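You operate a simulated robot arm through the tools that you are given. There is no shell and no other tool. Be economical: measure what you need, move in short steps, check, and stop when the job is done.

The job below is to be done with a simulated robot arm. You get a single attempt, and the scene is never put back.

TASK
Gauge the purple stem: under the minimum it goes in the reject tray, else in the green stand.
Fine: stand it in the gauge cup, close the orange gauge slide on it and draw the slide back; the minimum is on the yellow label.
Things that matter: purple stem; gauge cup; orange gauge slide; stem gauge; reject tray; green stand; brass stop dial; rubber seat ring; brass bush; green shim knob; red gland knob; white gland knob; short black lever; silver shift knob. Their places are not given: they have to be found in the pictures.

Only the result counts: the job must be done as asked and must still hold three seconds after the hand-in. Knocking over, shifting, dropping, spilling or breaking anything else fails it.

THE ROBOT
A 7-joint arm with a two-finger parallel gripper, fixed in place. Base frame: the origin is at the foot of the arm, x ahead of it, y to its left, z up; the work surface is at about z = 5. Readings come in mm, rad, newtons and seconds.
With the tool pointing down near the work surface it reaches from about 220 to 580 mm from the base axis. Its first joint turns from -1.152 to 1.152 rad. Payload 2.5 kg.
Tool frame: the origin (TCP) lies between the finger pads and is the grasp point; the fingertips stand 23 mm ahead of it; z points along the fingers, y is the line along which they close. Largest opening 94 mm; finger width 38, thickness 10; the body of the gripper, 54 by 96 mm, starts 39 mm behind the TCP.
Orientation is told as [roll, pitch, yaw] about the base's x, y, z axes, in that order, counted from this pose: with the fingers straight down and closing along the base's y, the tool's x points along the base's -x, its y along +y and its z along -z.

THE INTERFACE
- The arm moves only by the tool arm_command. Its argument "increments" is a list of rows, each an object (a shift or turn left out is 0, a gripper value left out holds the last) with "travel": the shift along the tool's x, y, z in units of 100 mm (1.0 is 100 mm), a list of three; "turn": the turn, a rotation vector about the tool's x, y, z in units of 120 degrees (1.0 is 120 degrees), a list of three; "fingers": the closure, from 0 (fully open) to 1 (shut). In form: [{"travel": [dx, dy, dz], "turn": [rx, ry, rz], "fingers": fingers}, ...]. A call has 1 to 8 rows; each row is the pose to reach, as a shift and turn from the pose commanded when the call began, along the tool's axes at that moment. A call with a number of a shift or a turn outside -1 to 1 is refused whole. A row lasts 0.2 s, in which the tool goes at most 50 mm and 0.15 rad; a call with a longer step from one row to the next is refused whole, and so is a gripper value outside its range. Where a pose cannot be reached the arm comes as near as it can. A force on the tool above 60 N (or 10 N above the force at the start of the call, whichever is more), or a blocked arm, ends the call early, and 0.2 s more pass. The fingers move at their own pace (about 108 mm/s each) and stop on an object; they squeeze with about 34 N. The grip force told is the motor's: it shows also when the fingers shut on nothing. Time passes only in rows, and 0.2 s behind the last, so rows that repeat a pose let the fingers close. It gives the time, the measured TCP pose, the force on the tool (base axes), the opening and the grip force at its end, in the units of the frame above (readings bear some noise).
- Cameras (640 x 400 px; columns grow to the right, rows downward): "scene" is fixed at [87.9, -391.6, 544.7]; the picture's right is [0.98, -0.20, 0.00], its down [-0.11, -0.56, -0.82] and it looks along [0.16, 0.80, -0.57] (base axes); focal length 343 px, centre (320, 200). "wrist" rides on the gripper at [86, 16, -75] in the tool frame; the picture's right is [-0.18, 0.98, 0.00], its down [-0.58, -0.11, -0.81] and it looks along [-0.79, -0.15, 0.59] (tool axes); focal length 243 px, centre (320, 200).
- grab_frame(camera): a new picture of that camera. The clock stands still meanwhile.
- point_at(camera, pixels): there is no depth. For up to 12 entries [column, row, z] of the newest picture of that camera ("zoom" is the newest enlarged one), the place [x, y] in the base frame at which the ray of that pixel passes the height z, good to about 2 mm. The clock stands still meanwhile.
- enlarge(camera, box): a new picture of the part [left, top, right, bottom] of that camera's present view, enlarged. The clock stands still meanwhile.
- hand_in(): hands the job in; it is judged then, once.

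Keep the steps short. Do not move on a guess: measure, check each grasp and each placing, and mend mistakes. In all there are 80 turns and 34 pictures (those below and enlarged ones count). Leave the gripper open and the arm clear of the work at the hand-in unless told otherwise, and finish with a single line.

The tools are called after "Emit:" by a JSON object that holds its "api" and its "payload". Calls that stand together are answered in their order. arm_command: Moves the arm, as the interface text tells. Its arguments: {"type":"object","properties":{"increments":{"type":"array","items":{"type":"object","properties":{"travel":{"type":"array","items":{"type":"number"}},"turn":{"type":"array","items":{"type":"number"}},"fingers":{"type":"number"}}}}},"required":["increments"]} The other tools are called the same way: grab_frame (camera) takes a picture; point_at (camera, pixels) gives the place at which the rays of pixels pass given heights; enlarge (camera, box) takes an enlarged picture of a part of a camera's view; hand_in () hands the job in.

At the start:

```text
time: 0.0
position: [330.0, 62.2, 346.0]
tcp_rot: [0.001, 0.0, 0.0]
force: [-0.5, -0.6, -0.1]
grip_width: 93.7
grasp_force: 0.1
```

scene: 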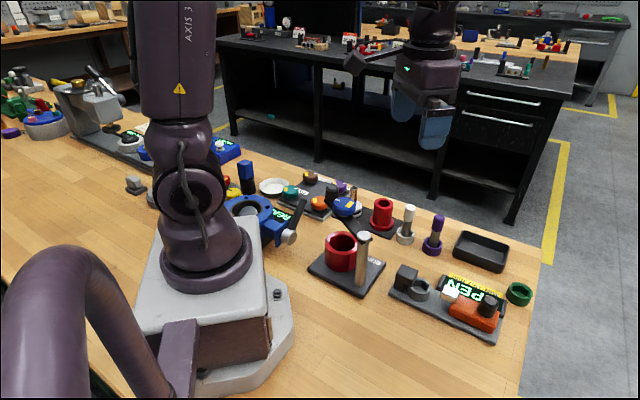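
wrist: 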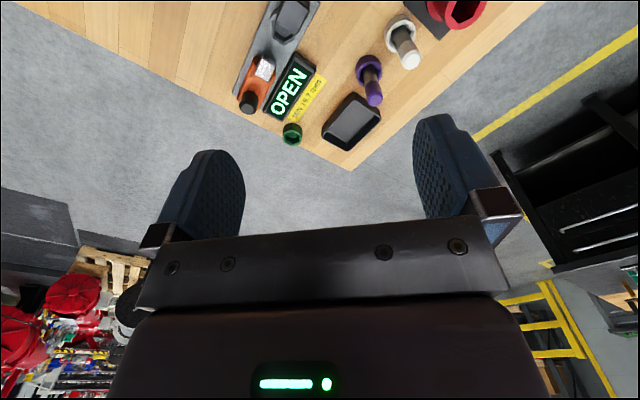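

I see the gauge at around (450,300) in the scene, the purple stem at (433,235), the tray at (480,252) and the green ring stand at (519,294). I'll enlarge these.

Emit:
{"api": "enlarge", "payload": {"camera": "scene", "box": [380, 190, 550, 350]}}

Emit:
{"api": "enlarge", "payload": {"camera": "wrist", "box": [220, 0, 500, 175]}}

```text
2.50 times, centred on (465, 270) of scene
```

zoom: 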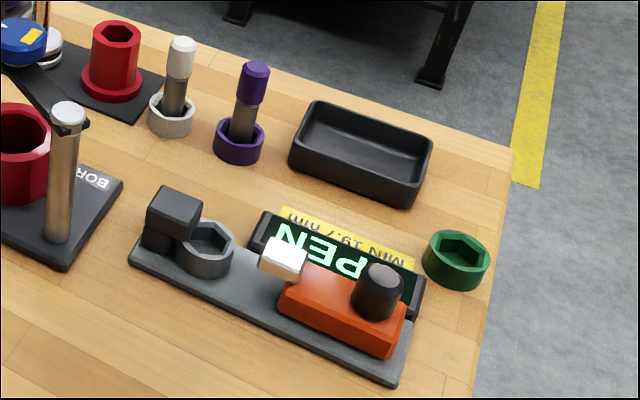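

```text
2.29 times, centred on (360, 88) of wrist
```

zoom: 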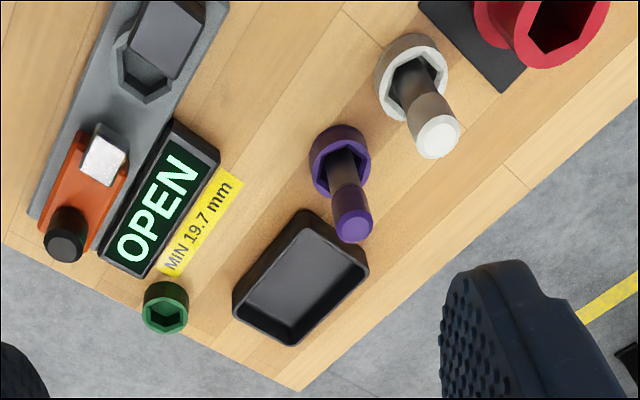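

Label reads MIN 19.7 mm. The purple stem has a purple cap at top and stands in a hex purple stand. I'll triangulate positions from both views.

Emit:
{"api": "point_at", "payload": {"camera": "zoom", "pixels": [[354, 226, 60], [354, 226, 80], [354, 226, 100], [340, 155, 20], [340, 155, 30], [165, 312, 20], [145, 75, 30], [103, 155, 40], [66, 225, 50], [66, 225, 70], [300, 285, 8], [409, 78, 30]]}}

Emit:
{"api": "point_at", "payload": {"camera": "scene", "pixels": [[439.8, 217, 60], [439.8, 217, 80], [439.8, 217, 100], [432, 244.5, 20], [432, 244.5, 30], [519.5, 288, 20], [420, 287, 30], [450, 290, 40], [490.6, 299.5, 50], [490.6, 299.5, 70], [479, 251, 8], [405.5, 234, 30]]}}

```text
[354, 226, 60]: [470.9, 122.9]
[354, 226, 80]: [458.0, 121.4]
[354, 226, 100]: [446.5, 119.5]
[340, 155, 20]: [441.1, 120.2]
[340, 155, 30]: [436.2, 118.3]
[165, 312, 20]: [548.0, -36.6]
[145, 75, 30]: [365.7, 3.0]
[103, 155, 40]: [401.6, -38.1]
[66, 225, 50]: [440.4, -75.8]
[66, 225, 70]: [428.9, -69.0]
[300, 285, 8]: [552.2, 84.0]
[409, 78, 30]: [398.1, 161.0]
```

```text
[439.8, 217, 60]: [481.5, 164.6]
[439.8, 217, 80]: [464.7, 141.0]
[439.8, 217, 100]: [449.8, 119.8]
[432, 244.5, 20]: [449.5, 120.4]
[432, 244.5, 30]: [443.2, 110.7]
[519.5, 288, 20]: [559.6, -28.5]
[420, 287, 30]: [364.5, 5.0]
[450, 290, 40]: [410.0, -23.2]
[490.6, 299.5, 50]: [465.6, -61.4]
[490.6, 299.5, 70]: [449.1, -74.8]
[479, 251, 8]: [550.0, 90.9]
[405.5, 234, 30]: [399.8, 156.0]
```

Stem top is near (448,120,100). I need closer details of the stem and gauge.

Emit:
{"api": "enlarge", "payload": {"camera": "scene", "box": [410, 205, 474, 265]}}

Emit:
{"api": "point_at", "payload": {"camera": "zoom", "pixels": [[320, 200, 50]]}}

Emit:
{"api": "enlarge", "payload": {"camera": "scene", "box": [385, 250, 510, 345]}}

```text
6.67 times, centred on (442, 235) of scene
```

zoom: 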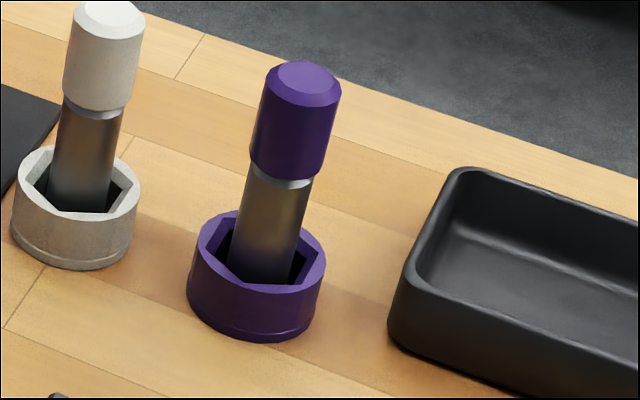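

```text
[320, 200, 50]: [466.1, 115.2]
```

```text
4.21 times, centred on (448, 298) of scene
```

zoom: 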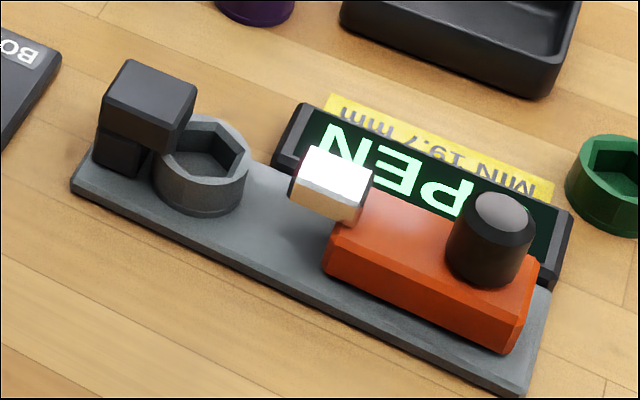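

Next I'll bring the wrist camera closer, retreating to about (270, 20, 230), high above the parts.

Emit:
{"api": "arm_command", "payload": {"increments": [{"travel": [0.15, -0.1, 0.3]}, {"travel": [0.3, -0.2, 0.6]}, {"travel": [0.45, -0.3, 0.9]}, {"travel": [0.6, -0.42, 1.16]}, {"travel": [0.6, -0.42, 1.16]}]}}

Emit:
{"api": "grab_frame", "payload": {"camera": "wrist"}}

```text
refused: 1.16 is not a number from -1 to 1
```

```text
27 pictures are left
```

wrist: 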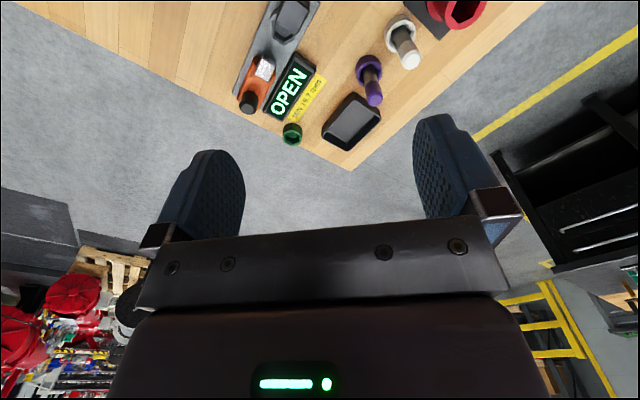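

The call was refused because a shift exceeded 1. I'll retry with a 100 mm descent.

Emit:
{"api": "arm_command", "payload": {"increments": [{"travel": [0.15, -0.1, 0.3]}, {"travel": [0.3, -0.2, 0.6]}, {"travel": [0.45, -0.3, 0.9]}, {"travel": [0.6, -0.42, 1.0]}, {"travel": [0.6, -0.42, 1.0]}]}}

```text
time: 1.2
position: [268.2, 19.9, 245.0]
tcp_rot: [0.0, 0.001, -0.001]
force: [-0.3, -0.7, 0.3]
grip_width: 93.8
grasp_force: 0.2
```

Emit:
{"api": "enlarge", "payload": {"camera": "wrist", "box": [160, 0, 480, 200]}}

```text
2.00 times, centred on (320, 100) of wrist
```

zoom: 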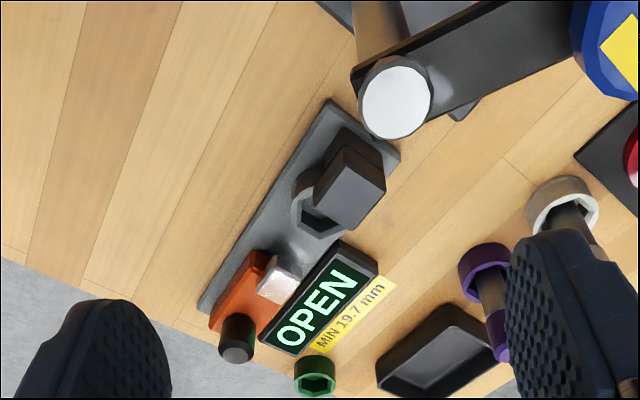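

I'll measure the gauge features in this view for stereo with the scene view.

Emit:
{"api": "point_at", "payload": {"camera": "zoom", "pixels": [[328, 100, 12], [198, 308, 12], [400, 157, 12], [237, 352, 50], [237, 352, 60], [237, 352, 70], [315, 365, 25], [370, 175, 60], [292, 195, 30], [328, 238, 30], [395, 98, 100], [395, 98, 130]]}}

Emit:
{"api": "point_at", "payload": {"camera": "scene", "pixels": [[389, 294, 12], [496, 344, 12], [490.9, 295.5, 50], [490.9, 295.5, 60], [490.9, 295.5, 70], [519.5, 286, 25], [420.7, 286, 25], [420.7, 286, 30], [420.7, 286, 35], [364, 236, 100], [364, 236, 120], [364, 236, 140]]}}

```text
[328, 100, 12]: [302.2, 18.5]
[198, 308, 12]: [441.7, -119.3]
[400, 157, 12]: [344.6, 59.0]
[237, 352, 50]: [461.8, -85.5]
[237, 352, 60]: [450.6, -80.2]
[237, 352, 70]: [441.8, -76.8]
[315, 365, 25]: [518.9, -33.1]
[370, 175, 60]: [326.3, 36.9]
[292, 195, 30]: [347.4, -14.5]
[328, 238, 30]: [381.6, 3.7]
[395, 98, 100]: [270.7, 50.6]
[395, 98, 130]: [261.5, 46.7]
```

```text
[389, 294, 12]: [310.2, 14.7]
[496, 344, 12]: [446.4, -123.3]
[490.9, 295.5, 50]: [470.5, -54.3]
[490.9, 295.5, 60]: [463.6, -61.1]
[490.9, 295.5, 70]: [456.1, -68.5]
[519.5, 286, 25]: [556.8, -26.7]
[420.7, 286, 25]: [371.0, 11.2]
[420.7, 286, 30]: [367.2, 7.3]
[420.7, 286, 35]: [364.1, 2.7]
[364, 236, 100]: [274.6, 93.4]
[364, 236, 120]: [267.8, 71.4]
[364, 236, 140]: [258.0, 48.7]
```

Shallow angles make x uncertain. I'll tilt the wrist camera downward over the gauge for a near-top view.

Emit:
{"api": "arm_command", "payload": {"increments": [{"travel": [-0.2, 0, -0.15], "turn": [0, 0.07, 0]}, {"travel": [-0.4, 0, -0.3], "turn": [0, 0.14, 0]}, {"travel": [-0.6, 0.1, -0.5], "turn": [0, 0.21, 0]}, {"travel": [-0.8, 0.2, -0.6], "turn": [0, 0.28, 0]}, {"travel": [-0.8, 0.2, -0.6], "turn": [0, 0.32, 0]}, {"travel": [-0.8, 0.2, -0.6], "turn": [0, 0.32, 0]}]}}

Emit:
{"api": "grab_frame", "payload": {"camera": "wrist"}}

```text
time: 2.6
position: [350.3, 39.4, 306.5]
tcp_rot: [-0.001, 0.671, 0.001]
force: [-0.6, -0.1, -0.5]
grip_width: 93.8
grasp_force: 0.0
```

```text
25 pictures are left
```

wrist: 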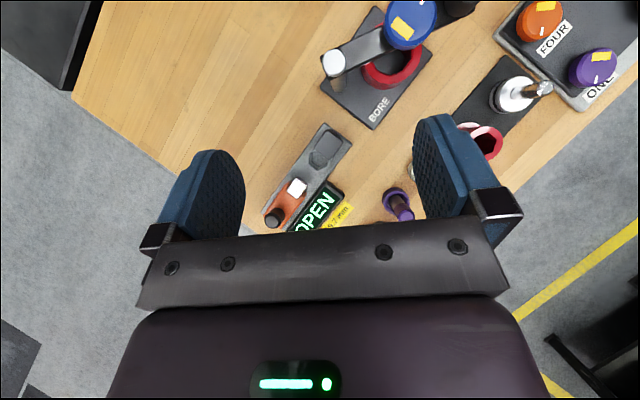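

Emit:
{"api": "enlarge", "payload": {"camera": "wrist", "box": [236, 115, 428, 235]}}

```text
3.33 times, centred on (332, 175) of wrist
```

zoom: 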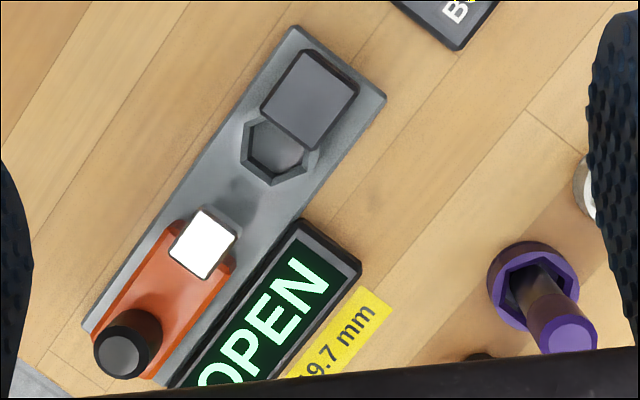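

Emit:
{"api": "point_at", "payload": {"camera": "zoom", "pixels": [[281, 146, 30], [281, 146, 35], [533, 287, 20], [533, 287, 30], [568, 336, 95], [568, 336, 100], [122, 355, 60], [122, 355, 70], [122, 355, 80], [203, 245, 50], [82, 325, 12], [295, 26, 12]]}}

Emit:
{"api": "point_at", "payload": {"camera": "zoom", "pixels": [[262, 110, 60], [313, 150, 60], [357, 90, 60], [305, 50, 60], [242, 160, 30], [242, 160, 35], [270, 185, 30], [320, 152, 30], [490, 290, 22], [572, 263, 22], [386, 97, 12], [185, 229, 45]]}}

```text
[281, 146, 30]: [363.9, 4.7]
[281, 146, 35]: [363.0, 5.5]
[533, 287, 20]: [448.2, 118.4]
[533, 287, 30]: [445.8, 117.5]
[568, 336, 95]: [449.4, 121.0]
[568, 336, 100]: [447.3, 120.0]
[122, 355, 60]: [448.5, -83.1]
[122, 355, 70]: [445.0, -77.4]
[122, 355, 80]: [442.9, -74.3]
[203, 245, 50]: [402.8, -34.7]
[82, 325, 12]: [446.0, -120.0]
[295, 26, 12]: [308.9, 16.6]
```

```text
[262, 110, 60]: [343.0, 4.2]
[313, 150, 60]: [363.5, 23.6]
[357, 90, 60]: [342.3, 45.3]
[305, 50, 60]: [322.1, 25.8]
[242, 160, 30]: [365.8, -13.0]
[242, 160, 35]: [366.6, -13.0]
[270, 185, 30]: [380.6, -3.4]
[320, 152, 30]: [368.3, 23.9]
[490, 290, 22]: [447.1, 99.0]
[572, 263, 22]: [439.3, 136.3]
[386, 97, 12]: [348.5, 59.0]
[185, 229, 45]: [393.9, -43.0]
```

The slide axis is at 45°, with x+y≈368: cup (364,4), jaw (403,-35), knob (445,-77). Next I need the heights of the cap bottom, the anvil top and the display.

Emit:
{"api": "point_at", "payload": {"camera": "scene", "pixels": [[436.3, 231.7, 50], [436.3, 231.7, 60], [436.3, 231.7, 70], [439.9, 216, 90], [439.9, 216, 100], [418.5, 272, 50], [418.5, 272, 60], [418.5, 272, 70], [490.8, 300.9, 60], [490.8, 300.9, 70], [450.5, 289, 50], [450.5, 289, 60]]}}

Emit:
{"api": "point_at", "payload": {"camera": "zoom", "pixels": [[357, 90, 50], [357, 90, 60], [357, 90, 70], [203, 245, 50], [203, 245, 60], [313, 150, 50], [313, 150, 70]]}}

```text
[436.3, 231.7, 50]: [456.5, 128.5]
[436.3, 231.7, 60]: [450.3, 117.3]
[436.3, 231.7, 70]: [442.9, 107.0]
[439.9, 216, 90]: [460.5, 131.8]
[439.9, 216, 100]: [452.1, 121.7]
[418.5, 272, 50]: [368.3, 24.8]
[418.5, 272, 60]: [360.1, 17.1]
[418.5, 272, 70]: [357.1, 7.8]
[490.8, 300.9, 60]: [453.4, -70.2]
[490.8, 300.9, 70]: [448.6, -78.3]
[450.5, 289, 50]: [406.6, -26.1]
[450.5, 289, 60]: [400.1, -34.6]
```

```text
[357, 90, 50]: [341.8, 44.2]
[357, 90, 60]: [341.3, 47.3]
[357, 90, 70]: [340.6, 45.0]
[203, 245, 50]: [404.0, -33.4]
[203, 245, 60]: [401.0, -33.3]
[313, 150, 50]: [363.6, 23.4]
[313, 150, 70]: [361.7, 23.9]
```

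Heights: cap z≈59–101, anvil top ≈52, jaw ≈58, knob top ≈70. I'll level the tool, then yaw it -45°.

Emit:
{"api": "arm_command", "payload": {"increments": [{"turn": [0, -0.07, 0]}, {"turn": [0, -0.14, 0]}, {"turn": [0, -0.21, 0]}, {"turn": [0, -0.28, 0]}, {"turn": [0, -0.32, 0]}, {"turn": [0, -0.32, 0]}]}}

Emit:
{"api": "arm_command", "payload": {"increments": [{"travel": [-0.2, 0.1, 0.1], "turn": [0, 0, 0.07]}, {"travel": [-0.4, 0.3, 0.3], "turn": [0, 0, 0.14]}, {"travel": [-0.6, 0.5, 0.5], "turn": [0, 0, 0.21]}, {"travel": [-0.8, 0.7, 0.7], "turn": [0, 0, 0.28]}, {"travel": [-0.97, 0.8, 0.9], "turn": [0, 0, 0.35]}, {"travel": [-0.97, 0.8, 1.0], "turn": [0, 0, 0.375]}, {"travel": [-0.97, 0.8, 1.0], "turn": [0, 0, 0.375]}]}}

```text
time: 4.0
position: [350.1, 39.6, 304.8]
tcp_rot: [-0.001, -0.001, -0.001]
force: [-0.5, 0.4, 0.6]
grip_width: 93.8
grasp_force: 0.0
```

```text
time: 5.6
position: [447.3, 119.0, 206.1]
tcp_rot: [-0.001, -0.001, -0.786]
force: [-0.6, -0.9, -0.4]
grip_width: 93.9
grasp_force: 0.1
```

The tool is above the stem at (447,119). I'll descend to about z=126 first and check.

Emit:
{"api": "arm_command", "payload": {"increments": [{"travel": [0, 0, 0.3]}, {"travel": [0, 0, 0.6]}, {"travel": [0, 0, 0.8]}, {"travel": [0, 0, 0.8]}]}}

Emit:
{"api": "enlarge", "payload": {"camera": "scene", "box": [360, 150, 520, 250]}}

```text
time: 6.6
position: [447.4, 117.9, 126.0]
tcp_rot: [-0.001, 0.001, -0.785]
force: [0.9, -0.1, -0.4]
grip_width: 94.1
grasp_force: 0.1
```

```text
4.00 times, centred on (440, 200) of scene
```

zoom: 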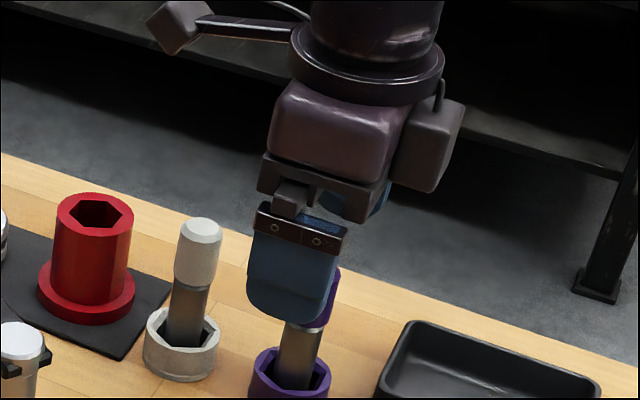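

The finger straddles the cap as expected. I'll descend to z=85 and close slowly.

Emit:
{"api": "arm_command", "payload": {"increments": [{"travel": [0, 0.01, 0.2]}, {"travel": [0, 0.01, 0.41]}, {"travel": [0, 0.01, 0.41], "fingers": 0.5}, {"travel": [0, 0.01, 0.41], "fingers": 0.65}, {"travel": [0, 0.01, 0.41], "fingers": 0.8}, {"travel": [0, 0.01, 0.41], "fingers": 1}, {"travel": [0, 0.01, 0.41], "fingers": 1}]}}

```text
time: 8.2
position: [447.5, 119.4, 84.2]
tcp_rot: [0.003, 0.0, -0.785]
force: [4.8, 2.6, -0.8]
grip_width: 22.8
grasp_force: 33.4
```

Gripped at 22.8 mm. Lifting straight up.

Emit:
{"api": "arm_command", "payload": {"increments": [{"travel": [0, 0, -0.1]}, {"travel": [0, 0, -0.3]}, {"travel": [0, 0, -0.6]}, {"travel": [0, 0, -0.9]}, {"travel": [0, 0, -0.9]}]}}

Emit:
{"api": "enlarge", "payload": {"camera": "scene", "box": [360, 130, 520, 260]}}

```text
time: 9.4
position: [449.1, 118.8, 173.2]
tcp_rot: [-0.002, 0.0, -0.786]
force: [0.8, 0.5, -1.2]
grip_width: 22.9
grasp_force: 34.2
```

```text
3.08 times, centred on (440, 195) of scene
```

zoom: 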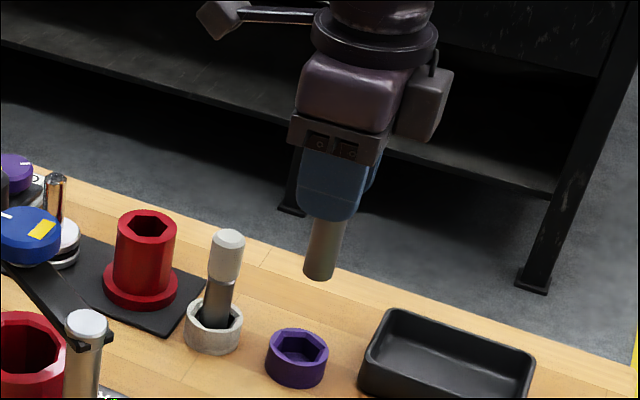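

The stem is lifted cleanly, its bottom about 75 mm below the TCP. Next I move over the cup.

Emit:
{"api": "arm_command", "payload": {"increments": [{"travel": [-0.03, -0.25, 0]}, {"travel": [-0.06, -0.5, 0]}, {"travel": [-0.1, -0.75, 0]}, {"travel": [-0.12, -1.0, 0]}, {"travel": [-0.12, -1.0, 0]}]}}

Emit:
{"api": "arm_command", "payload": {"increments": [{"travel": [-0.05, -0.2, 0]}, {"travel": [-0.11, -0.41, 0]}, {"travel": [-0.11, -0.41, 0]}, {"travel": [-0.11, -0.41, 0]}]}}

Emit:
{"api": "enlarge", "payload": {"camera": "scene", "box": [340, 190, 520, 330]}}

```text
time: 10.6
position: [384.1, 41.6, 173.3]
tcp_rot: [-0.001, -0.001, -0.784]
force: [0.5, -0.2, -1.7]
grip_width: 22.8
grasp_force: 34.7
```

```text
time: 11.6
position: [363.5, 5.4, 174.2]
tcp_rot: [0.001, 0.0, -0.786]
force: [-0.1, 0.0, -2.2]
grip_width: 22.9
grasp_force: 34.2
```

```text
2.86 times, centred on (430, 260) of scene
```

zoom: 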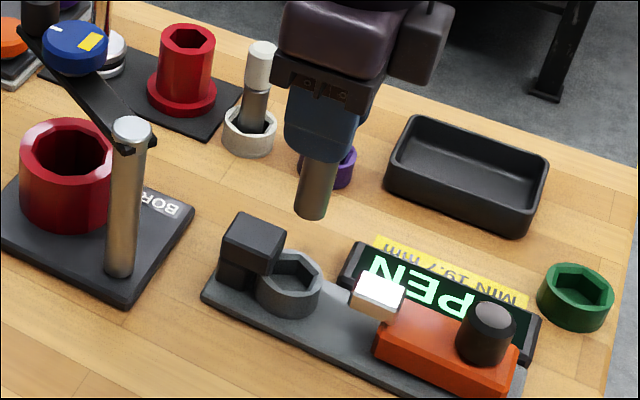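

Stem over cup. The outer cup vertices place its centre at ≈(365,5.5). I'll shift 1.5 mm away from the anvil, lower until the bottom is just above the anvil, then check.

Emit:
{"api": "arm_command", "payload": {"increments": [{"travel": [-0.015, 0.006, 0.15]}, {"travel": [-0.015, 0.006, 0.4]}, {"travel": [-0.015, 0.006, 0.4]}]}}

Emit:
{"api": "enlarge", "payload": {"camera": "scene", "box": [380, 240, 476, 300]}}

Emit:
{"api": "enlarge", "payload": {"camera": "wrist", "box": [210, 60, 450, 210]}}

```text
time: 12.4
position: [363.7, 1.5, 135.5]
tcp_rot: [0.0, 0.001, -0.785]
force: [-1.2, -0.5, -2.0]
grip_width: 22.5
grasp_force: 33.8
```

```text
6.67 times, centred on (428, 270) of scene
```

zoom: 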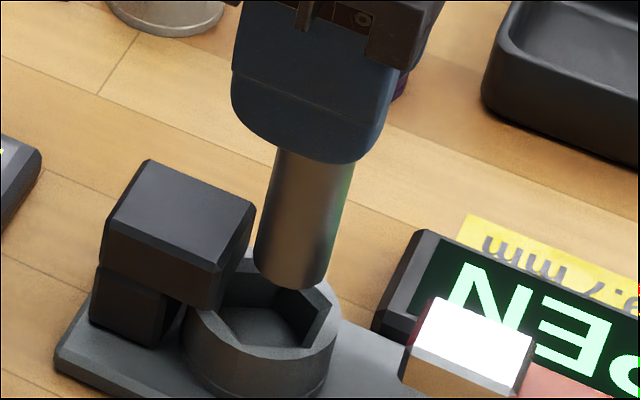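

```text
2.67 times, centred on (330, 135) of wrist
```

zoom: 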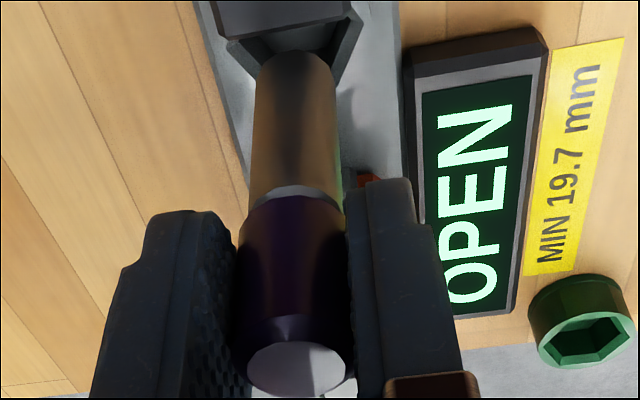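

Emit:
{"api": "point_at", "payload": {"camera": "scene", "pixels": [[423.7, 280.5, 40], [423.7, 280.5, 50], [423.7, 280.5, 60], [419.3, 286.3, 25], [419.3, 286.3, 30], [419.3, 286.3, 35], [419.3, 286.3, 40], [426.5, 262, 80]]}}

Emit:
{"api": "point_at", "payload": {"camera": "zoom", "pixels": [[243, 50, 33], [363, 50, 33], [297, 368, 168], [297, 368, 178], [253, 90, 65], [340, 90, 65]]}}

Emit:
{"api": "arm_command", "payload": {"increments": [{"travel": [0, 0, 0]}]}}

```text
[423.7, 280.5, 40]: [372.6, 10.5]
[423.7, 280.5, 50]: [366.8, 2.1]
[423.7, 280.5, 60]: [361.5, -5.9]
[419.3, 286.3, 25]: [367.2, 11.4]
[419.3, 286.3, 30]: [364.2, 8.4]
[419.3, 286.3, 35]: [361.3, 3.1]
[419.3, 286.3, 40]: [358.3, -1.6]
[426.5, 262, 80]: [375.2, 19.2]
```

```text
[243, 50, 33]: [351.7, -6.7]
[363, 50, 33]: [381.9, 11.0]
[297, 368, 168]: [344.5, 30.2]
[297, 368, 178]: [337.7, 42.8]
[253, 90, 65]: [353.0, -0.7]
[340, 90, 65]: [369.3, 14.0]
```

```text
time: 12.8
position: [364.5, 2.7, 135.0]
tcp_rot: [0.003, 0.0, -0.785]
force: [0.1, -0.1, -2.0]
grip_width: 22.6
grasp_force: 34.0
```

The stem sits about 2 mm outward of cup centre. I'll correct toward (365,5.3), then lower 22 mm and check.

Emit:
{"api": "arm_command", "payload": {"increments": [{"travel": [0.016, 0.013, 0]}, {"travel": [0.016, 0.013, 0.05]}, {"travel": [0.016, 0.013, 0.1]}, {"travel": [0.016, 0.013, 0.16]}, {"travel": [0.016, 0.013, 0.16]}]}}

Emit:
{"api": "enlarge", "payload": {"camera": "scene", "box": [380, 240, 476, 300]}}

```text
time: 14.0
position: [365.9, 5.4, 119.7]
tcp_rot: [-0.001, 0.001, -0.786]
force: [-0.1, 0.6, -1.2]
grip_width: 22.7
grasp_force: 33.5
```

```text
6.67 times, centred on (428, 270) of scene
```

zoom: 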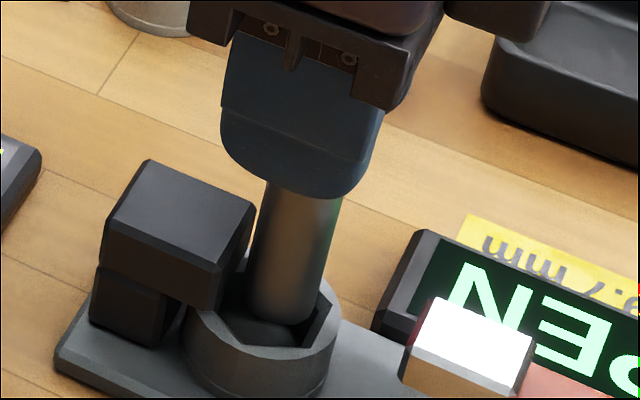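

The stem is entering within the hole, slightly right of centre. I'll nudge 1.2 mm toward the anvil and lower gently.

Emit:
{"api": "arm_command", "payload": {"increments": [{"travel": [0.012, 0, 0.0]}, {"travel": [0.012, 0, 0.04]}, {"travel": [0.012, 0, 0.08]}, {"travel": [0.012, 0, 0.08]}]}}

Emit:
{"api": "arm_command", "payload": {"increments": [{"travel": [0, 0, 0.03]}, {"travel": [0, 0, 0.06]}, {"travel": [0, 0, 0.06]}]}}

```text
time: 15.0
position: [364.1, 5.9, 111.5]
tcp_rot: [0.0, -0.001, -0.785]
force: [0.3, 0.3, -1.7]
grip_width: 23.0
grasp_force: 34.5
```

```text
time: 15.8
position: [364.3, 6.8, 104.9]
tcp_rot: [0.001, 0.001, -0.785]
force: [-1.0, 0.0, -1.1]
grip_width: 22.8
grasp_force: 34.3
```

No contact yet. I'll continue down in small steps.

Emit:
{"api": "arm_command", "payload": {"increments": [{"travel": [0, 0, 0.03]}, {"travel": [0, 0, 0.06]}, {"travel": [0, 0, 0.06]}]}}

Emit:
{"api": "arm_command", "payload": {"increments": [{"travel": [0, 0, 0.015]}, {"travel": [0, 0, 0.03]}, {"travel": [0, 0, 0.03]}]}}

Emit:
{"api": "enlarge", "payload": {"camera": "scene", "box": [380, 240, 476, 300]}}

```text
time: 16.6
position: [365.7, 7.1, 98.9]
tcp_rot: [0.001, 0.0, -0.785]
force: [-3.5, -4.7, 21.1]
grip_width: 22.9
grasp_force: 34.4
```

```text
time: 17.4
position: [364.4, 6.3, 95.8]
tcp_rot: [0.0, -0.001, -0.787]
force: [-3.4, -3.0, 21.6]
grip_width: 23.1
grasp_force: 33.8
```

```text
6.67 times, centred on (428, 270) of scene
```

zoom: 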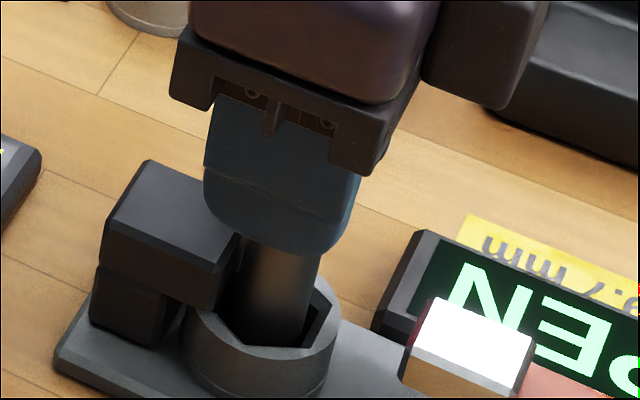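

Contact reading at about z=99 and a ~3 mm slip suggest the stem is on the cup floor. Release and rise straight up.

Emit:
{"api": "arm_command", "payload": {"increments": [{"fingers": 0.7}, {"fingers": 0.4}, {"fingers": 0.3}, {"travel": [0, 0, -0.2], "fingers": 0.3}, {"travel": [0, 0, -0.5], "fingers": 0.3}, {"travel": [0, 0, -0.8], "fingers": 0.3}, {"travel": [0, 0, -0.8], "fingers": 0.3}]}}

Emit:
{"api": "enlarge", "payload": {"camera": "scene", "box": [380, 230, 510, 330]}}

```text
time: 19.0
position: [365.4, 7.6, 176.4]
tcp_rot: [0.002, -0.001, -0.786]
force: [-0.8, 0.6, 0.0]
grip_width: 65.7
grasp_force: 0.0
```

```text
4.00 times, centred on (445, 280) of scene
```

zoom: 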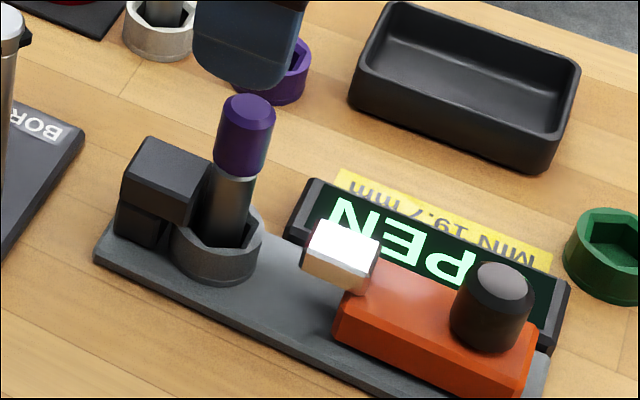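

The stem stands upright in the cup. For the knob I'll use yaw +45° so the wrist camera stays away from the stem, closing along the slide axis. I'll move and rotate at height.

Emit:
{"api": "arm_command", "payload": {"increments": [{"travel": [-0.15, 0, 0], "turn": [0, 0, -0.07]}, {"travel": [-0.3, 0, 0], "turn": [0, 0, -0.14]}, {"travel": [-0.45, 0, 0], "turn": [0, 0, -0.21]}, {"travel": [-0.6, 0, 0], "turn": [0, 0, -0.28]}, {"travel": [-0.8, 0, 0], "turn": [0, 0, -0.35]}, {"travel": [-1.0, 0, 0], "turn": [0, 0, -0.375]}, {"travel": [-1.0, 0, 0], "turn": [0, 0, -0.375]}]}}

Emit:
{"api": "arm_command", "payload": {"increments": [{"travel": [0, 0, 0], "turn": [0, 0, -0.07]}, {"travel": [0, 0, 0], "turn": [0, 0, -0.14]}, {"travel": [0, 0, 0], "turn": [0, 0, -0.21]}, {"travel": [0, 0, 0], "turn": [0, 0, -0.28]}, {"travel": [0, 0, 0], "turn": [0, 0, -0.35]}, {"travel": [0, 0, 0], "turn": [0, 0, -0.375]}, {"travel": [0, 0, 0], "turn": [0, 0, -0.375]}]}}

```text
time: 20.6
position: [435.9, -63.6, 175.7]
tcp_rot: [-0.002, 0.001, 0.001]
force: [0.1, 0.8, -0.9]
grip_width: 65.8
grasp_force: 0.1
```

```text
time: 22.2
position: [436.2, -64.7, 175.2]
tcp_rot: [0.0, -0.001, 0.788]
force: [-0.2, 0.7, -0.6]
grip_width: 65.8
grasp_force: 0.0
```

Emit:
{"api": "arm_command", "payload": {"increments": [{"travel": [0.025, -0.156, 0.2]}, {"travel": [0.025, -0.156, 0.5]}, {"travel": [0.025, -0.156, 0.7]}, {"travel": [0.025, -0.156, 0.7]}]}}

Emit:
{"api": "enlarge", "payload": {"camera": "wrist", "box": [160, 0, 480, 200]}}

Emit:
{"api": "enlarge", "payload": {"camera": "scene", "box": [420, 230, 550, 330]}}

```text
time: 23.2
position: [444.7, -77.3, 106.4]
tcp_rot: [0.0, 0.0, 0.786]
force: [-0.2, 0.7, 0.3]
grip_width: 65.6
grasp_force: 0.1
```

```text
2.00 times, centred on (320, 100) of wrist
```

zoom: 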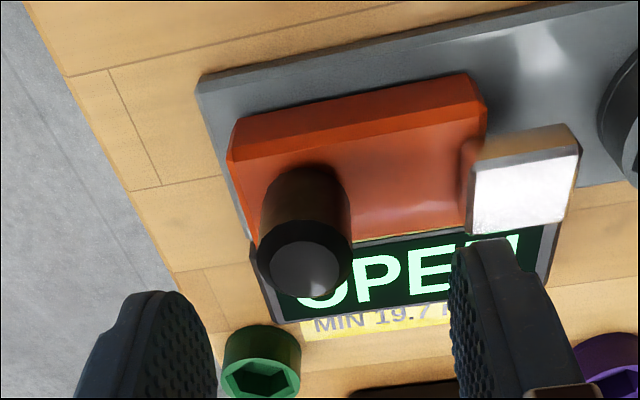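

```text
4.00 times, centred on (485, 280) of scene
```

zoom: 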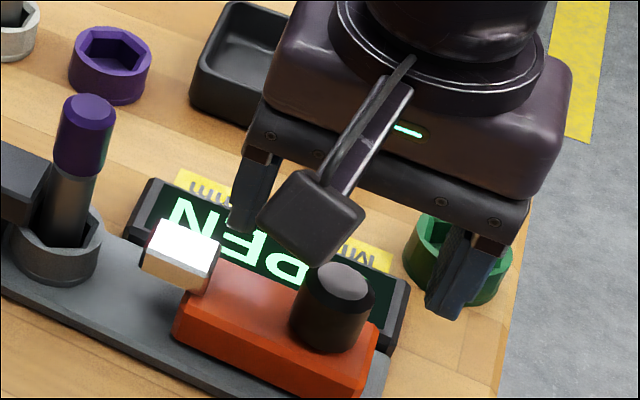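

Emit:
{"api": "point_at", "payload": {"camera": "wrist", "pixels": [[312.5, 134, 65], [312.5, 134, 70], [312.5, 134, 75], [284.5, 80.5, 12], [345, 128, 42], [310, 100, 45]]}}

Emit:
{"api": "point_at", "payload": {"camera": "zoom", "pixels": [[344, 283, 65], [344, 283, 70], [344, 283, 75], [378, 350, 40], [215, 268, 45]]}}

```text
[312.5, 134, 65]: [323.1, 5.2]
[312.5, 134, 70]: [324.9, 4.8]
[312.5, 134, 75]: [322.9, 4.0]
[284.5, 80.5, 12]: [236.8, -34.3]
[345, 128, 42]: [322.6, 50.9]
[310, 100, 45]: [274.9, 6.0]
```

```text
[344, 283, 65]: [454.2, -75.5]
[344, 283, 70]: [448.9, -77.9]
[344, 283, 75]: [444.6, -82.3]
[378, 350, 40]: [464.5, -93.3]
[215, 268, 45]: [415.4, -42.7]
```

Knob top is at ≈(447,-78,70). Descending to z≈75 and closing on the knob.

Emit:
{"api": "arm_command", "payload": {"increments": [{"travel": [-0.01, -0.019, 0.15]}, {"travel": [-0.01, -0.019, 0.31]}, {"travel": [-0.01, -0.019, 0.31]}]}}

Emit:
{"api": "arm_command", "payload": {"increments": [{"fingers": 0.5}, {"fingers": 0.65}, {"fingers": 0.8}, {"fingers": 1}, {"fingers": 1}]}}

```text
time: 24.0
position: [447.5, -76.6, 75.2]
tcp_rot: [-0.001, 0.0, 0.786]
force: [0.5, 1.2, 0.7]
grip_width: 65.8
grasp_force: 0.1
```

```text
time: 25.2
position: [447.3, -76.8, 75.9]
tcp_rot: [0.0, -0.001, 0.784]
force: [-1.0, -1.6, 1.7]
grip_width: 27.5
grasp_force: 44.8
```

Knob gripped (27.5 mm). I'll push the slide toward the stem by 25 mm and watch the force.

Emit:
{"api": "arm_command", "payload": {"increments": [{"travel": [0, 0.05, 0]}, {"travel": [0, 0.1, 0]}, {"travel": [0, 0.15, 0]}, {"travel": [0, 0.2, 0]}, {"travel": [0, 0.25, 0]}, {"travel": [0, 0.25, 0]}]}}

Emit:
{"api": "enlarge", "payload": {"camera": "scene", "box": [390, 230, 520, 330]}}

```text
time: 26.6
position: [430.7, -60.2, 74.3]
tcp_rot: [-0.002, -0.001, 0.782]
force: [-7.2, -8.8, 19.3]
grip_width: 27.1
grasp_force: 45.3
```

```text
4.00 times, centred on (455, 280) of scene
```

zoom: 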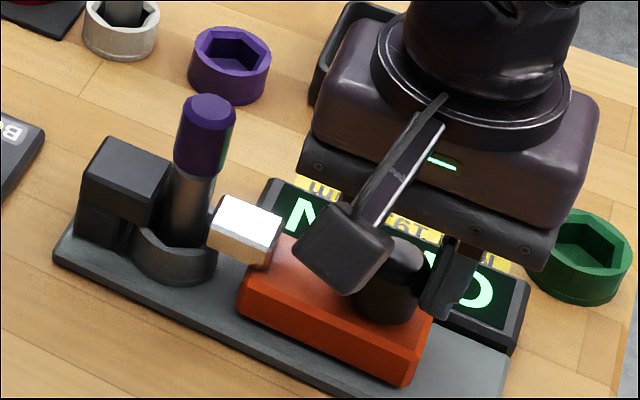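

Slide follows and the jaw is close to the stem. Continuing in 2 mm steps.

Emit:
{"api": "arm_command", "payload": {"increments": [{"travel": [0, 0.02, 0]}, {"travel": [0, 0.04, 0]}, {"travel": [0, 0.06, 0]}, {"travel": [0, 0.06, 0]}]}}

Emit:
{"api": "arm_command", "payload": {"increments": [{"travel": [0, 0.02, 0]}, {"travel": [0, 0.04, 0]}, {"travel": [0, 0.06, 0]}, {"travel": [0, 0.06, 0]}]}}

Emit:
{"api": "enlarge", "payload": {"camera": "scene", "box": [390, 230, 520, 330]}}

```text
time: 27.6
position: [426.8, -55.6, 74.9]
tcp_rot: [-0.006, 0.0, 0.785]
force: [-1.8, -16.2, 29.5]
grip_width: 26.9
grasp_force: 45.4
```

```text
time: 28.6
position: [426.0, -57.2, 76.7]
tcp_rot: [-0.017, -0.007, 0.78]
force: [44.2, -35.8, -22.8]
grip_width: 27.2
grasp_force: 45.3
```

```text
4.00 times, centred on (455, 280) of scene
```

zoom: 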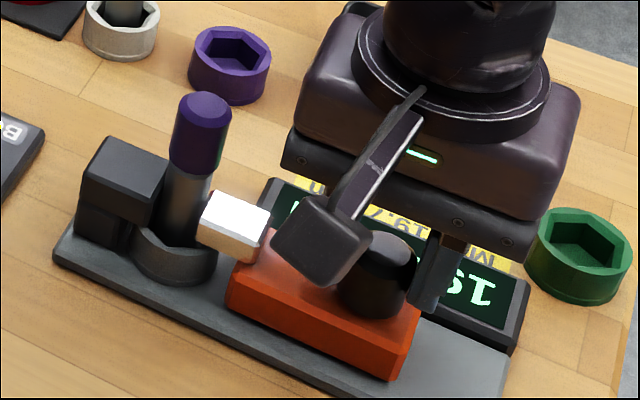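

The slide is closed (about 57 N along the axis), and the display shows "19.". I'll read it with the wrist camera.

Emit:
{"api": "enlarge", "payload": {"camera": "wrist", "box": [200, 40, 440, 190]}}

```text
2.67 times, centred on (320, 115) of wrist
```

zoom: 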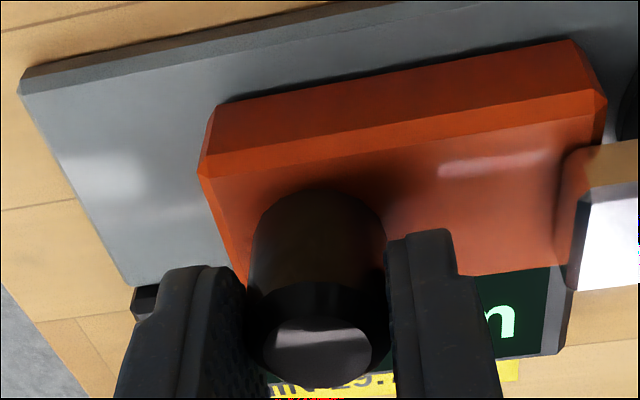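

The display is hidden behind the gripper. I'll ease the commanded push by 6 mm, open the fingers and rise to read.

Emit:
{"api": "arm_command", "payload": {"increments": [{"travel": [0, -0.03, 0]}, {"travel": [0, -0.06, 0]}, {"travel": [0, -0.06, 0]}]}}

Emit:
{"api": "enlarge", "payload": {"camera": "scene", "box": [390, 230, 520, 330]}}

```text
time: 29.4
position: [427.0, -56.9, 76.0]
tcp_rot: [-0.002, -0.001, 0.78]
force: [1.1, -19.3, 21.2]
grip_width: 27.2
grasp_force: 45.0
```

```text
4.00 times, centred on (455, 280) of scene
```

zoom: 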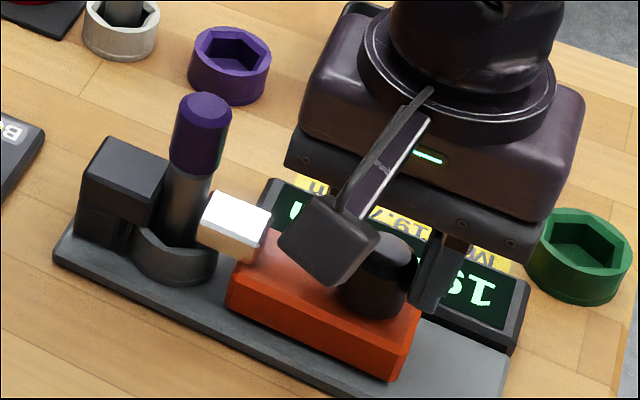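

Emit:
{"api": "arm_command", "payload": {"increments": [{"fingers": 0.6}, {"fingers": 0.3}, {"fingers": 0.3}, {"travel": [0, 0, -0.3], "fingers": 0.3}, {"travel": [0.1, 0, -0.6], "fingers": 0.3}, {"travel": [0.3, 0, -0.9], "fingers": 0.3}, {"travel": [0.3, 0, -1.0], "fingers": 0.3}, {"travel": [0.3, 0, -1.0], "fingers": 0.3}]}}

Emit:
{"api": "enlarge", "payload": {"camera": "wrist", "box": [220, 20, 460, 170]}}

```text
time: 31.2
position: [402.7, -76.1, 175.2]
tcp_rot: [-0.001, 0.0, 0.785]
force: [0.5, 0.2, 0.4]
grip_width: 66.1
grasp_force: 0.1
```

```text
2.67 times, centred on (340, 95) of wrist
```

zoom: 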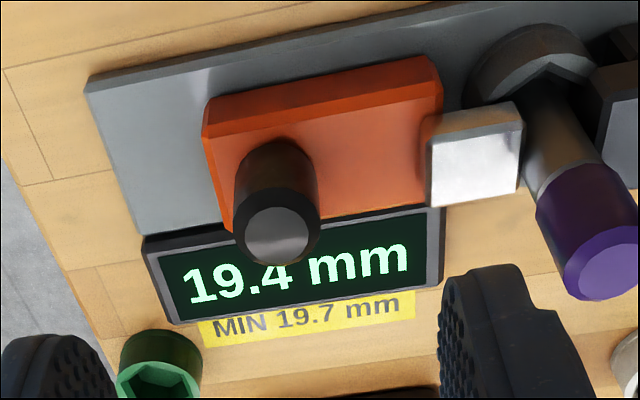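

It appears to read 19.4 mm, but the knob covers part of the last digit. Enlarging to be sure.

Emit:
{"api": "enlarge", "payload": {"camera": "wrist", "box": [280, 100, 380, 162]}}

```text
6.40 times, centred on (330, 131) of wrist
```

zoom: 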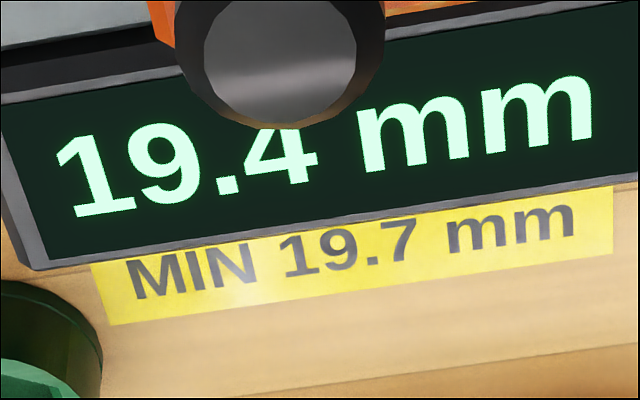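

19.4 mm is below the 19.7 mm minimum, so the stem goes in the reject tray. First I draw the slide back: return down to the knob and grip it.

Emit:
{"api": "arm_command", "payload": {"increments": [{"travel": [-0.1, -0.03, 0.1]}, {"travel": [-0.3, -0.03, 0.2]}, {"travel": [-0.3, -0.03, 0.5]}, {"travel": [-0.3, -0.03, 0.8]}, {"travel": [-0.3, -0.03, 0.99]}, {"travel": [-0.3, -0.03, 0.99]}]}}

Emit:
{"api": "arm_command", "payload": {"increments": [{"fingers": 0.5}, {"fingers": 0.65}, {"fingers": 0.8}, {"fingers": 1}, {"fingers": 1}]}}

Emit:
{"api": "arm_command", "payload": {"increments": [{"travel": [0, -0.05, 0]}, {"travel": [0, -0.1, 0]}, {"travel": [0, -0.15, 0]}, {"travel": [0, -0.2, 0]}, {"travel": [0, -0.25, 0]}, {"travel": [0, -0.28, 0]}, {"travel": [0, -0.28, 0]}]}}

```text
time: 32.6
position: [425.9, -56.9, 75.5]
tcp_rot: [-0.002, 0.0, 0.787]
force: [0.2, -0.5, 0.0]
grip_width: 65.8
grasp_force: 0.0
```

```text
time: 33.8
position: [425.9, -57.0, 76.9]
tcp_rot: [-0.001, 0.001, 0.785]
force: [1.0, 0.1, -2.9]
grip_width: 27.0
grasp_force: 45.1
```

```text
time: 35.4
position: [446.2, -77.8, 76.0]
tcp_rot: [0.002, 0.0, 0.785]
force: [0.8, 1.0, -7.4]
grip_width: 27.3
grasp_force: 45.5
```

The slide is back at its original place. A 1 mm extra draw, then release and rise.

Emit:
{"api": "arm_command", "payload": {"increments": [{"travel": [0, -0.012, 0], "fingers": 1}, {"travel": [0, -0.012, 0], "fingers": 0.6}, {"travel": [0, -0.012, 0], "fingers": 0.3}, {"travel": [0, -0.012, 0], "fingers": 0.3}, {"travel": [0, -0.012, -0.3], "fingers": 0.3}, {"travel": [0, -0.012, -0.6], "fingers": 0.3}, {"travel": [0, -0.012, -1.0], "fingers": 0.3}, {"travel": [0, -0.012, -1.0], "fingers": 0.3}]}}

Emit:
{"api": "enlarge", "payload": {"camera": "scene", "box": [380, 205, 540, 325]}}

```text
time: 37.2
position: [445.9, -76.9, 177.5]
tcp_rot: [0.0, 0.0, 0.786]
force: [0.1, 0.2, 0.6]
grip_width: 65.9
grasp_force: 0.1
```

```text
3.33 times, centred on (460, 265) of scene
```

zoom: 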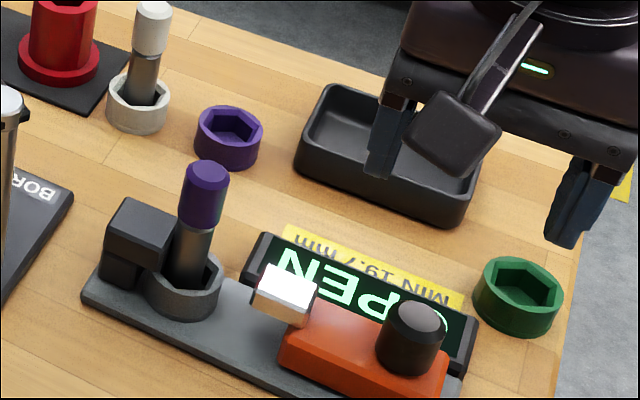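

The display shows OPEN again and the stem is upright. I'll rotate back to yaw -45° and return above the stem.

Emit:
{"api": "arm_command", "payload": {"increments": [{"travel": [0, 0.15, 0], "turn": [0, 0, 0.07]}, {"travel": [0, 0.3, 0], "turn": [0, 0, 0.14]}, {"travel": [0, 0.5, 0], "turn": [0, 0, 0.21]}, {"travel": [0, 0.7, 0], "turn": [0, 0, 0.28]}, {"travel": [0, 0.9, 0], "turn": [0, 0, 0.35]}, {"travel": [0, 1.0, 0], "turn": [0, 0, 0.375]}, {"travel": [0, 1.0, 0], "turn": [0, 0, 0.375]}]}}

Emit:
{"api": "arm_command", "payload": {"increments": [{"travel": [0.05, 0.05, 0], "turn": [0, 0, 0.07]}, {"travel": [0.107, 0.13, 0], "turn": [0, 0, 0.14]}, {"travel": [0.107, 0.13, 0], "turn": [0, 0, 0.21]}, {"travel": [0.107, 0.13, 0], "turn": [0, 0, 0.28]}, {"travel": [0.107, 0.13, 0], "turn": [0, 0, 0.35]}, {"travel": [0.107, 0.13, 0], "turn": [0, 0, 0.375]}, {"travel": [0.107, 0.13, 0], "turn": [0, 0, 0.375]}]}}

```text
time: 38.8
position: [375.9, -7.9, 175.9]
tcp_rot: [0.001, -0.001, -0.002]
force: [0.0, -0.1, -0.8]
grip_width: 65.9
grasp_force: 0.1
```

```text
time: 40.4
position: [366.4, 5.9, 175.9]
tcp_rot: [-0.001, 0.0, -0.787]
force: [-0.6, 0.1, -0.4]
grip_width: 65.9
grasp_force: 0.1
```

Descending to z≈98 around the cap, then closing.

Emit:
{"api": "arm_command", "payload": {"increments": [{"travel": [0.02, -0.005, 0.3]}, {"travel": [0.02, -0.005, 0.6]}, {"travel": [0.02, -0.005, 0.78]}, {"travel": [0.02, -0.005, 0.78]}, {"travel": [0.02, -0.005, 0.78], "fingers": 0.55}, {"travel": [0.02, -0.005, 0.78], "fingers": 0.7}, {"travel": [0.02, -0.005, 0.78], "fingers": 1}, {"travel": [0.02, -0.005, 0.78], "fingers": 1}]}}

Emit:
{"api": "arm_command", "payload": {"increments": [{"travel": [0, 0, -0.1]}, {"travel": [0, 0, -0.3]}, {"travel": [0, 0, -0.6]}, {"travel": [0, 0, -0.9]}, {"travel": [0, 0, -0.9]}]}}

Emit:
{"api": "enlarge", "payload": {"camera": "scene", "box": [370, 180, 550, 310]}}

```text
time: 42.2
position: [364.2, 7.0, 97.6]
tcp_rot: [0.0, 0.001, -0.786]
force: [-0.3, -0.2, 0.4]
grip_width: 22.7
grasp_force: 34.1
```

```text
time: 43.4
position: [366.6, 6.6, 188.8]
tcp_rot: [0.0, 0.0, -0.786]
force: [0.0, -0.4, -1.7]
grip_width: 22.8
grasp_force: 34.4
```

```text
3.08 times, centred on (460, 245) of scene
```

zoom: 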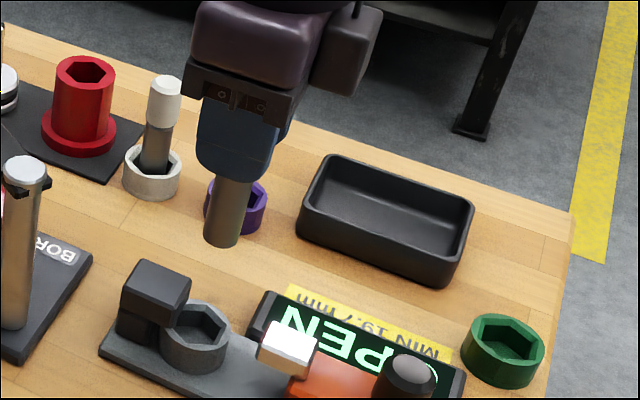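

Lifted cleanly. Measuring the tray corners.

Emit:
{"api": "point_at", "payload": {"camera": "zoom", "pixels": [[330, 156, 28], [472, 202, 28], [446, 262, 28], [302, 208, 28], [388, 208, 28], [388, 222, 9], [446, 285, 5], [298, 240, 5]]}}

```text
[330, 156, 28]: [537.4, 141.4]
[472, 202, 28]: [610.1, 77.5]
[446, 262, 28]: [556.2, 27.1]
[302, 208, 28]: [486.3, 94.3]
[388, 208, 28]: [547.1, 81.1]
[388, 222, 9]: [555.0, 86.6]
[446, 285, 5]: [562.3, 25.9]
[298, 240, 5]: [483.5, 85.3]
```

Tray centre is ≈(547,85) with its rim at ~28 mm. I'll carry the stem there at height in two moves.

Emit:
{"api": "arm_command", "payload": {"increments": [{"travel": [-0.08, 0.2, 0]}, {"travel": [-0.15, 0.4, 0]}, {"travel": [-0.23, 0.6, 0]}, {"travel": [-0.3, 0.8, 0]}, {"travel": [-0.36, 0.95, 0]}, {"travel": [-0.36, 0.95, 0]}]}}

Emit:
{"api": "arm_command", "payload": {"increments": [{"travel": [-0.08, 0.2, 0]}, {"travel": [-0.15, 0.4, 0]}, {"travel": [-0.23, 0.6, 0]}, {"travel": [-0.33, 0.86, 0]}, {"travel": [-0.33, 0.86, 0]}, {"travel": [-0.33, 0.86, 0]}]}}

```text
time: 44.8
position: [458.1, 47.6, 190.7]
tcp_rot: [-0.001, 0.0, -0.787]
force: [-0.6, -0.7, -1.8]
grip_width: 22.6
grasp_force: 33.9
```

```text
time: 46.2
position: [540.6, 86.2, 188.2]
tcp_rot: [0.001, 0.001, -0.786]
force: [-0.3, -0.4, -1.4]
grip_width: 22.7
grasp_force: 34.0
```

Over the tray at (541,86). Lowering 70 mm to a bottom height just above the rim, then checking.

Emit:
{"api": "arm_command", "payload": {"increments": [{"travel": [-0.01, 0.01, 0.25]}, {"travel": [-0.01, 0.01, 0.5]}, {"travel": [-0.01, 0.01, 0.68]}, {"travel": [-0.01, 0.01, 0.68]}]}}

Emit:
{"api": "enlarge", "payload": {"camera": "scene", "box": [410, 180, 540, 280]}}

```text
time: 47.2
position: [542.2, 85.9, 119.6]
tcp_rot: [-0.001, 0.001, -0.785]
force: [0.2, 0.0, -1.7]
grip_width: 22.7
grasp_force: 34.2
```

```text
4.00 times, centred on (475, 230) of scene
```

zoom: 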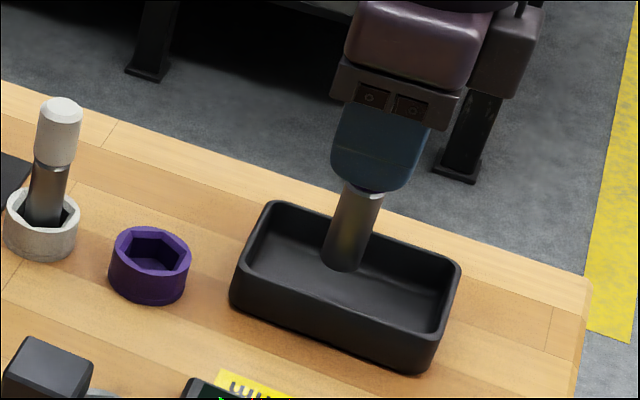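

Stem is over the tray interior. Lowering in small steps until contact.

Emit:
{"api": "arm_command", "payload": {"increments": [{"travel": [0, 0, 0.08]}, {"travel": [0, 0, 0.16]}, {"travel": [0, 0, 0.23]}, {"travel": [0, 0, 0.23]}]}}

Emit:
{"api": "arm_command", "payload": {"increments": [{"travel": [0, 0, 0.02]}, {"travel": [0, 0, 0.04]}, {"travel": [0, 0, 0.04]}]}}

```text
time: 48.2
position: [542.7, 86.7, 97.8]
tcp_rot: [-0.002, 0.001, -0.786]
force: [0.3, 0.3, -1.7]
grip_width: 22.7
grasp_force: 33.8
```

```text
time: 49.0
position: [543.9, 85.0, 95.6]
tcp_rot: [0.001, -0.002, -0.785]
force: [-6.5, -1.3, 20.4]
grip_width: 23.0
grasp_force: 33.7
```

Contact (20 N) at z≈95, so it is on the tray floor. Release and rise.

Emit:
{"api": "arm_command", "payload": {"increments": [{"travel": [0, 0, -0.01], "fingers": 1}, {"travel": [0, 0, -0.01], "fingers": 0.7}, {"travel": [0, 0, -0.01], "fingers": 0.4}, {"travel": [0, 0, -0.01], "fingers": 0.3}, {"travel": [0, 0, -0.25], "fingers": 0.3}, {"travel": [0, 0, -0.6], "fingers": 0.3}, {"travel": [0, 0, -0.95], "fingers": 0.3}, {"travel": [0, 0, -0.95], "fingers": 0.0}]}}

Emit:
{"api": "arm_command", "payload": {"increments": [{"travel": [0.3, -0.3, -0.1], "fingers": 0}, {"travel": [0.6, -0.6, -0.2], "fingers": 0}, {"travel": [0.6, -0.9, -0.3], "fingers": 0}, {"travel": [0.6, -0.9, -0.3], "fingers": 0}]}}

Emit:
{"api": "grab_frame", "payload": {"camera": "scene"}}

```text
time: 50.8
position: [542.9, 85.8, 186.1]
tcp_rot: [0.0, 0.001, -0.786]
force: [-0.2, 0.0, -0.7]
grip_width: 94.0
grasp_force: 0.1
```

```text
time: 51.8
position: [435.3, 66.2, 217.4]
tcp_rot: [0.001, 0.002, -0.785]
force: [0.7, -0.8, -0.4]
grip_width: 94.0
grasp_force: 0.0
```

```text
4 pictures are left
```

scene: 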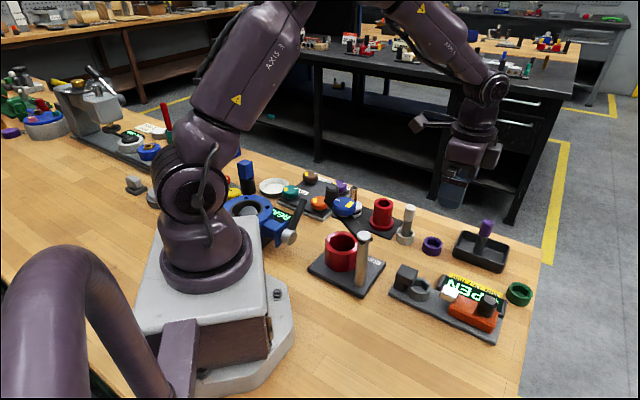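

The stem stands in the tray at (485,238), the slide is back, the gripper is open and clear, and nothing else has moved. Handing in.

Emit:
{"api": "hand_in", "payload": {}}

```text
The job is handed in.
```

The purple stem gauged 19.4 mm, under the 19.7 mm minimum, so it now stands in the reject tray with the slide drawn back; the job is handed in.
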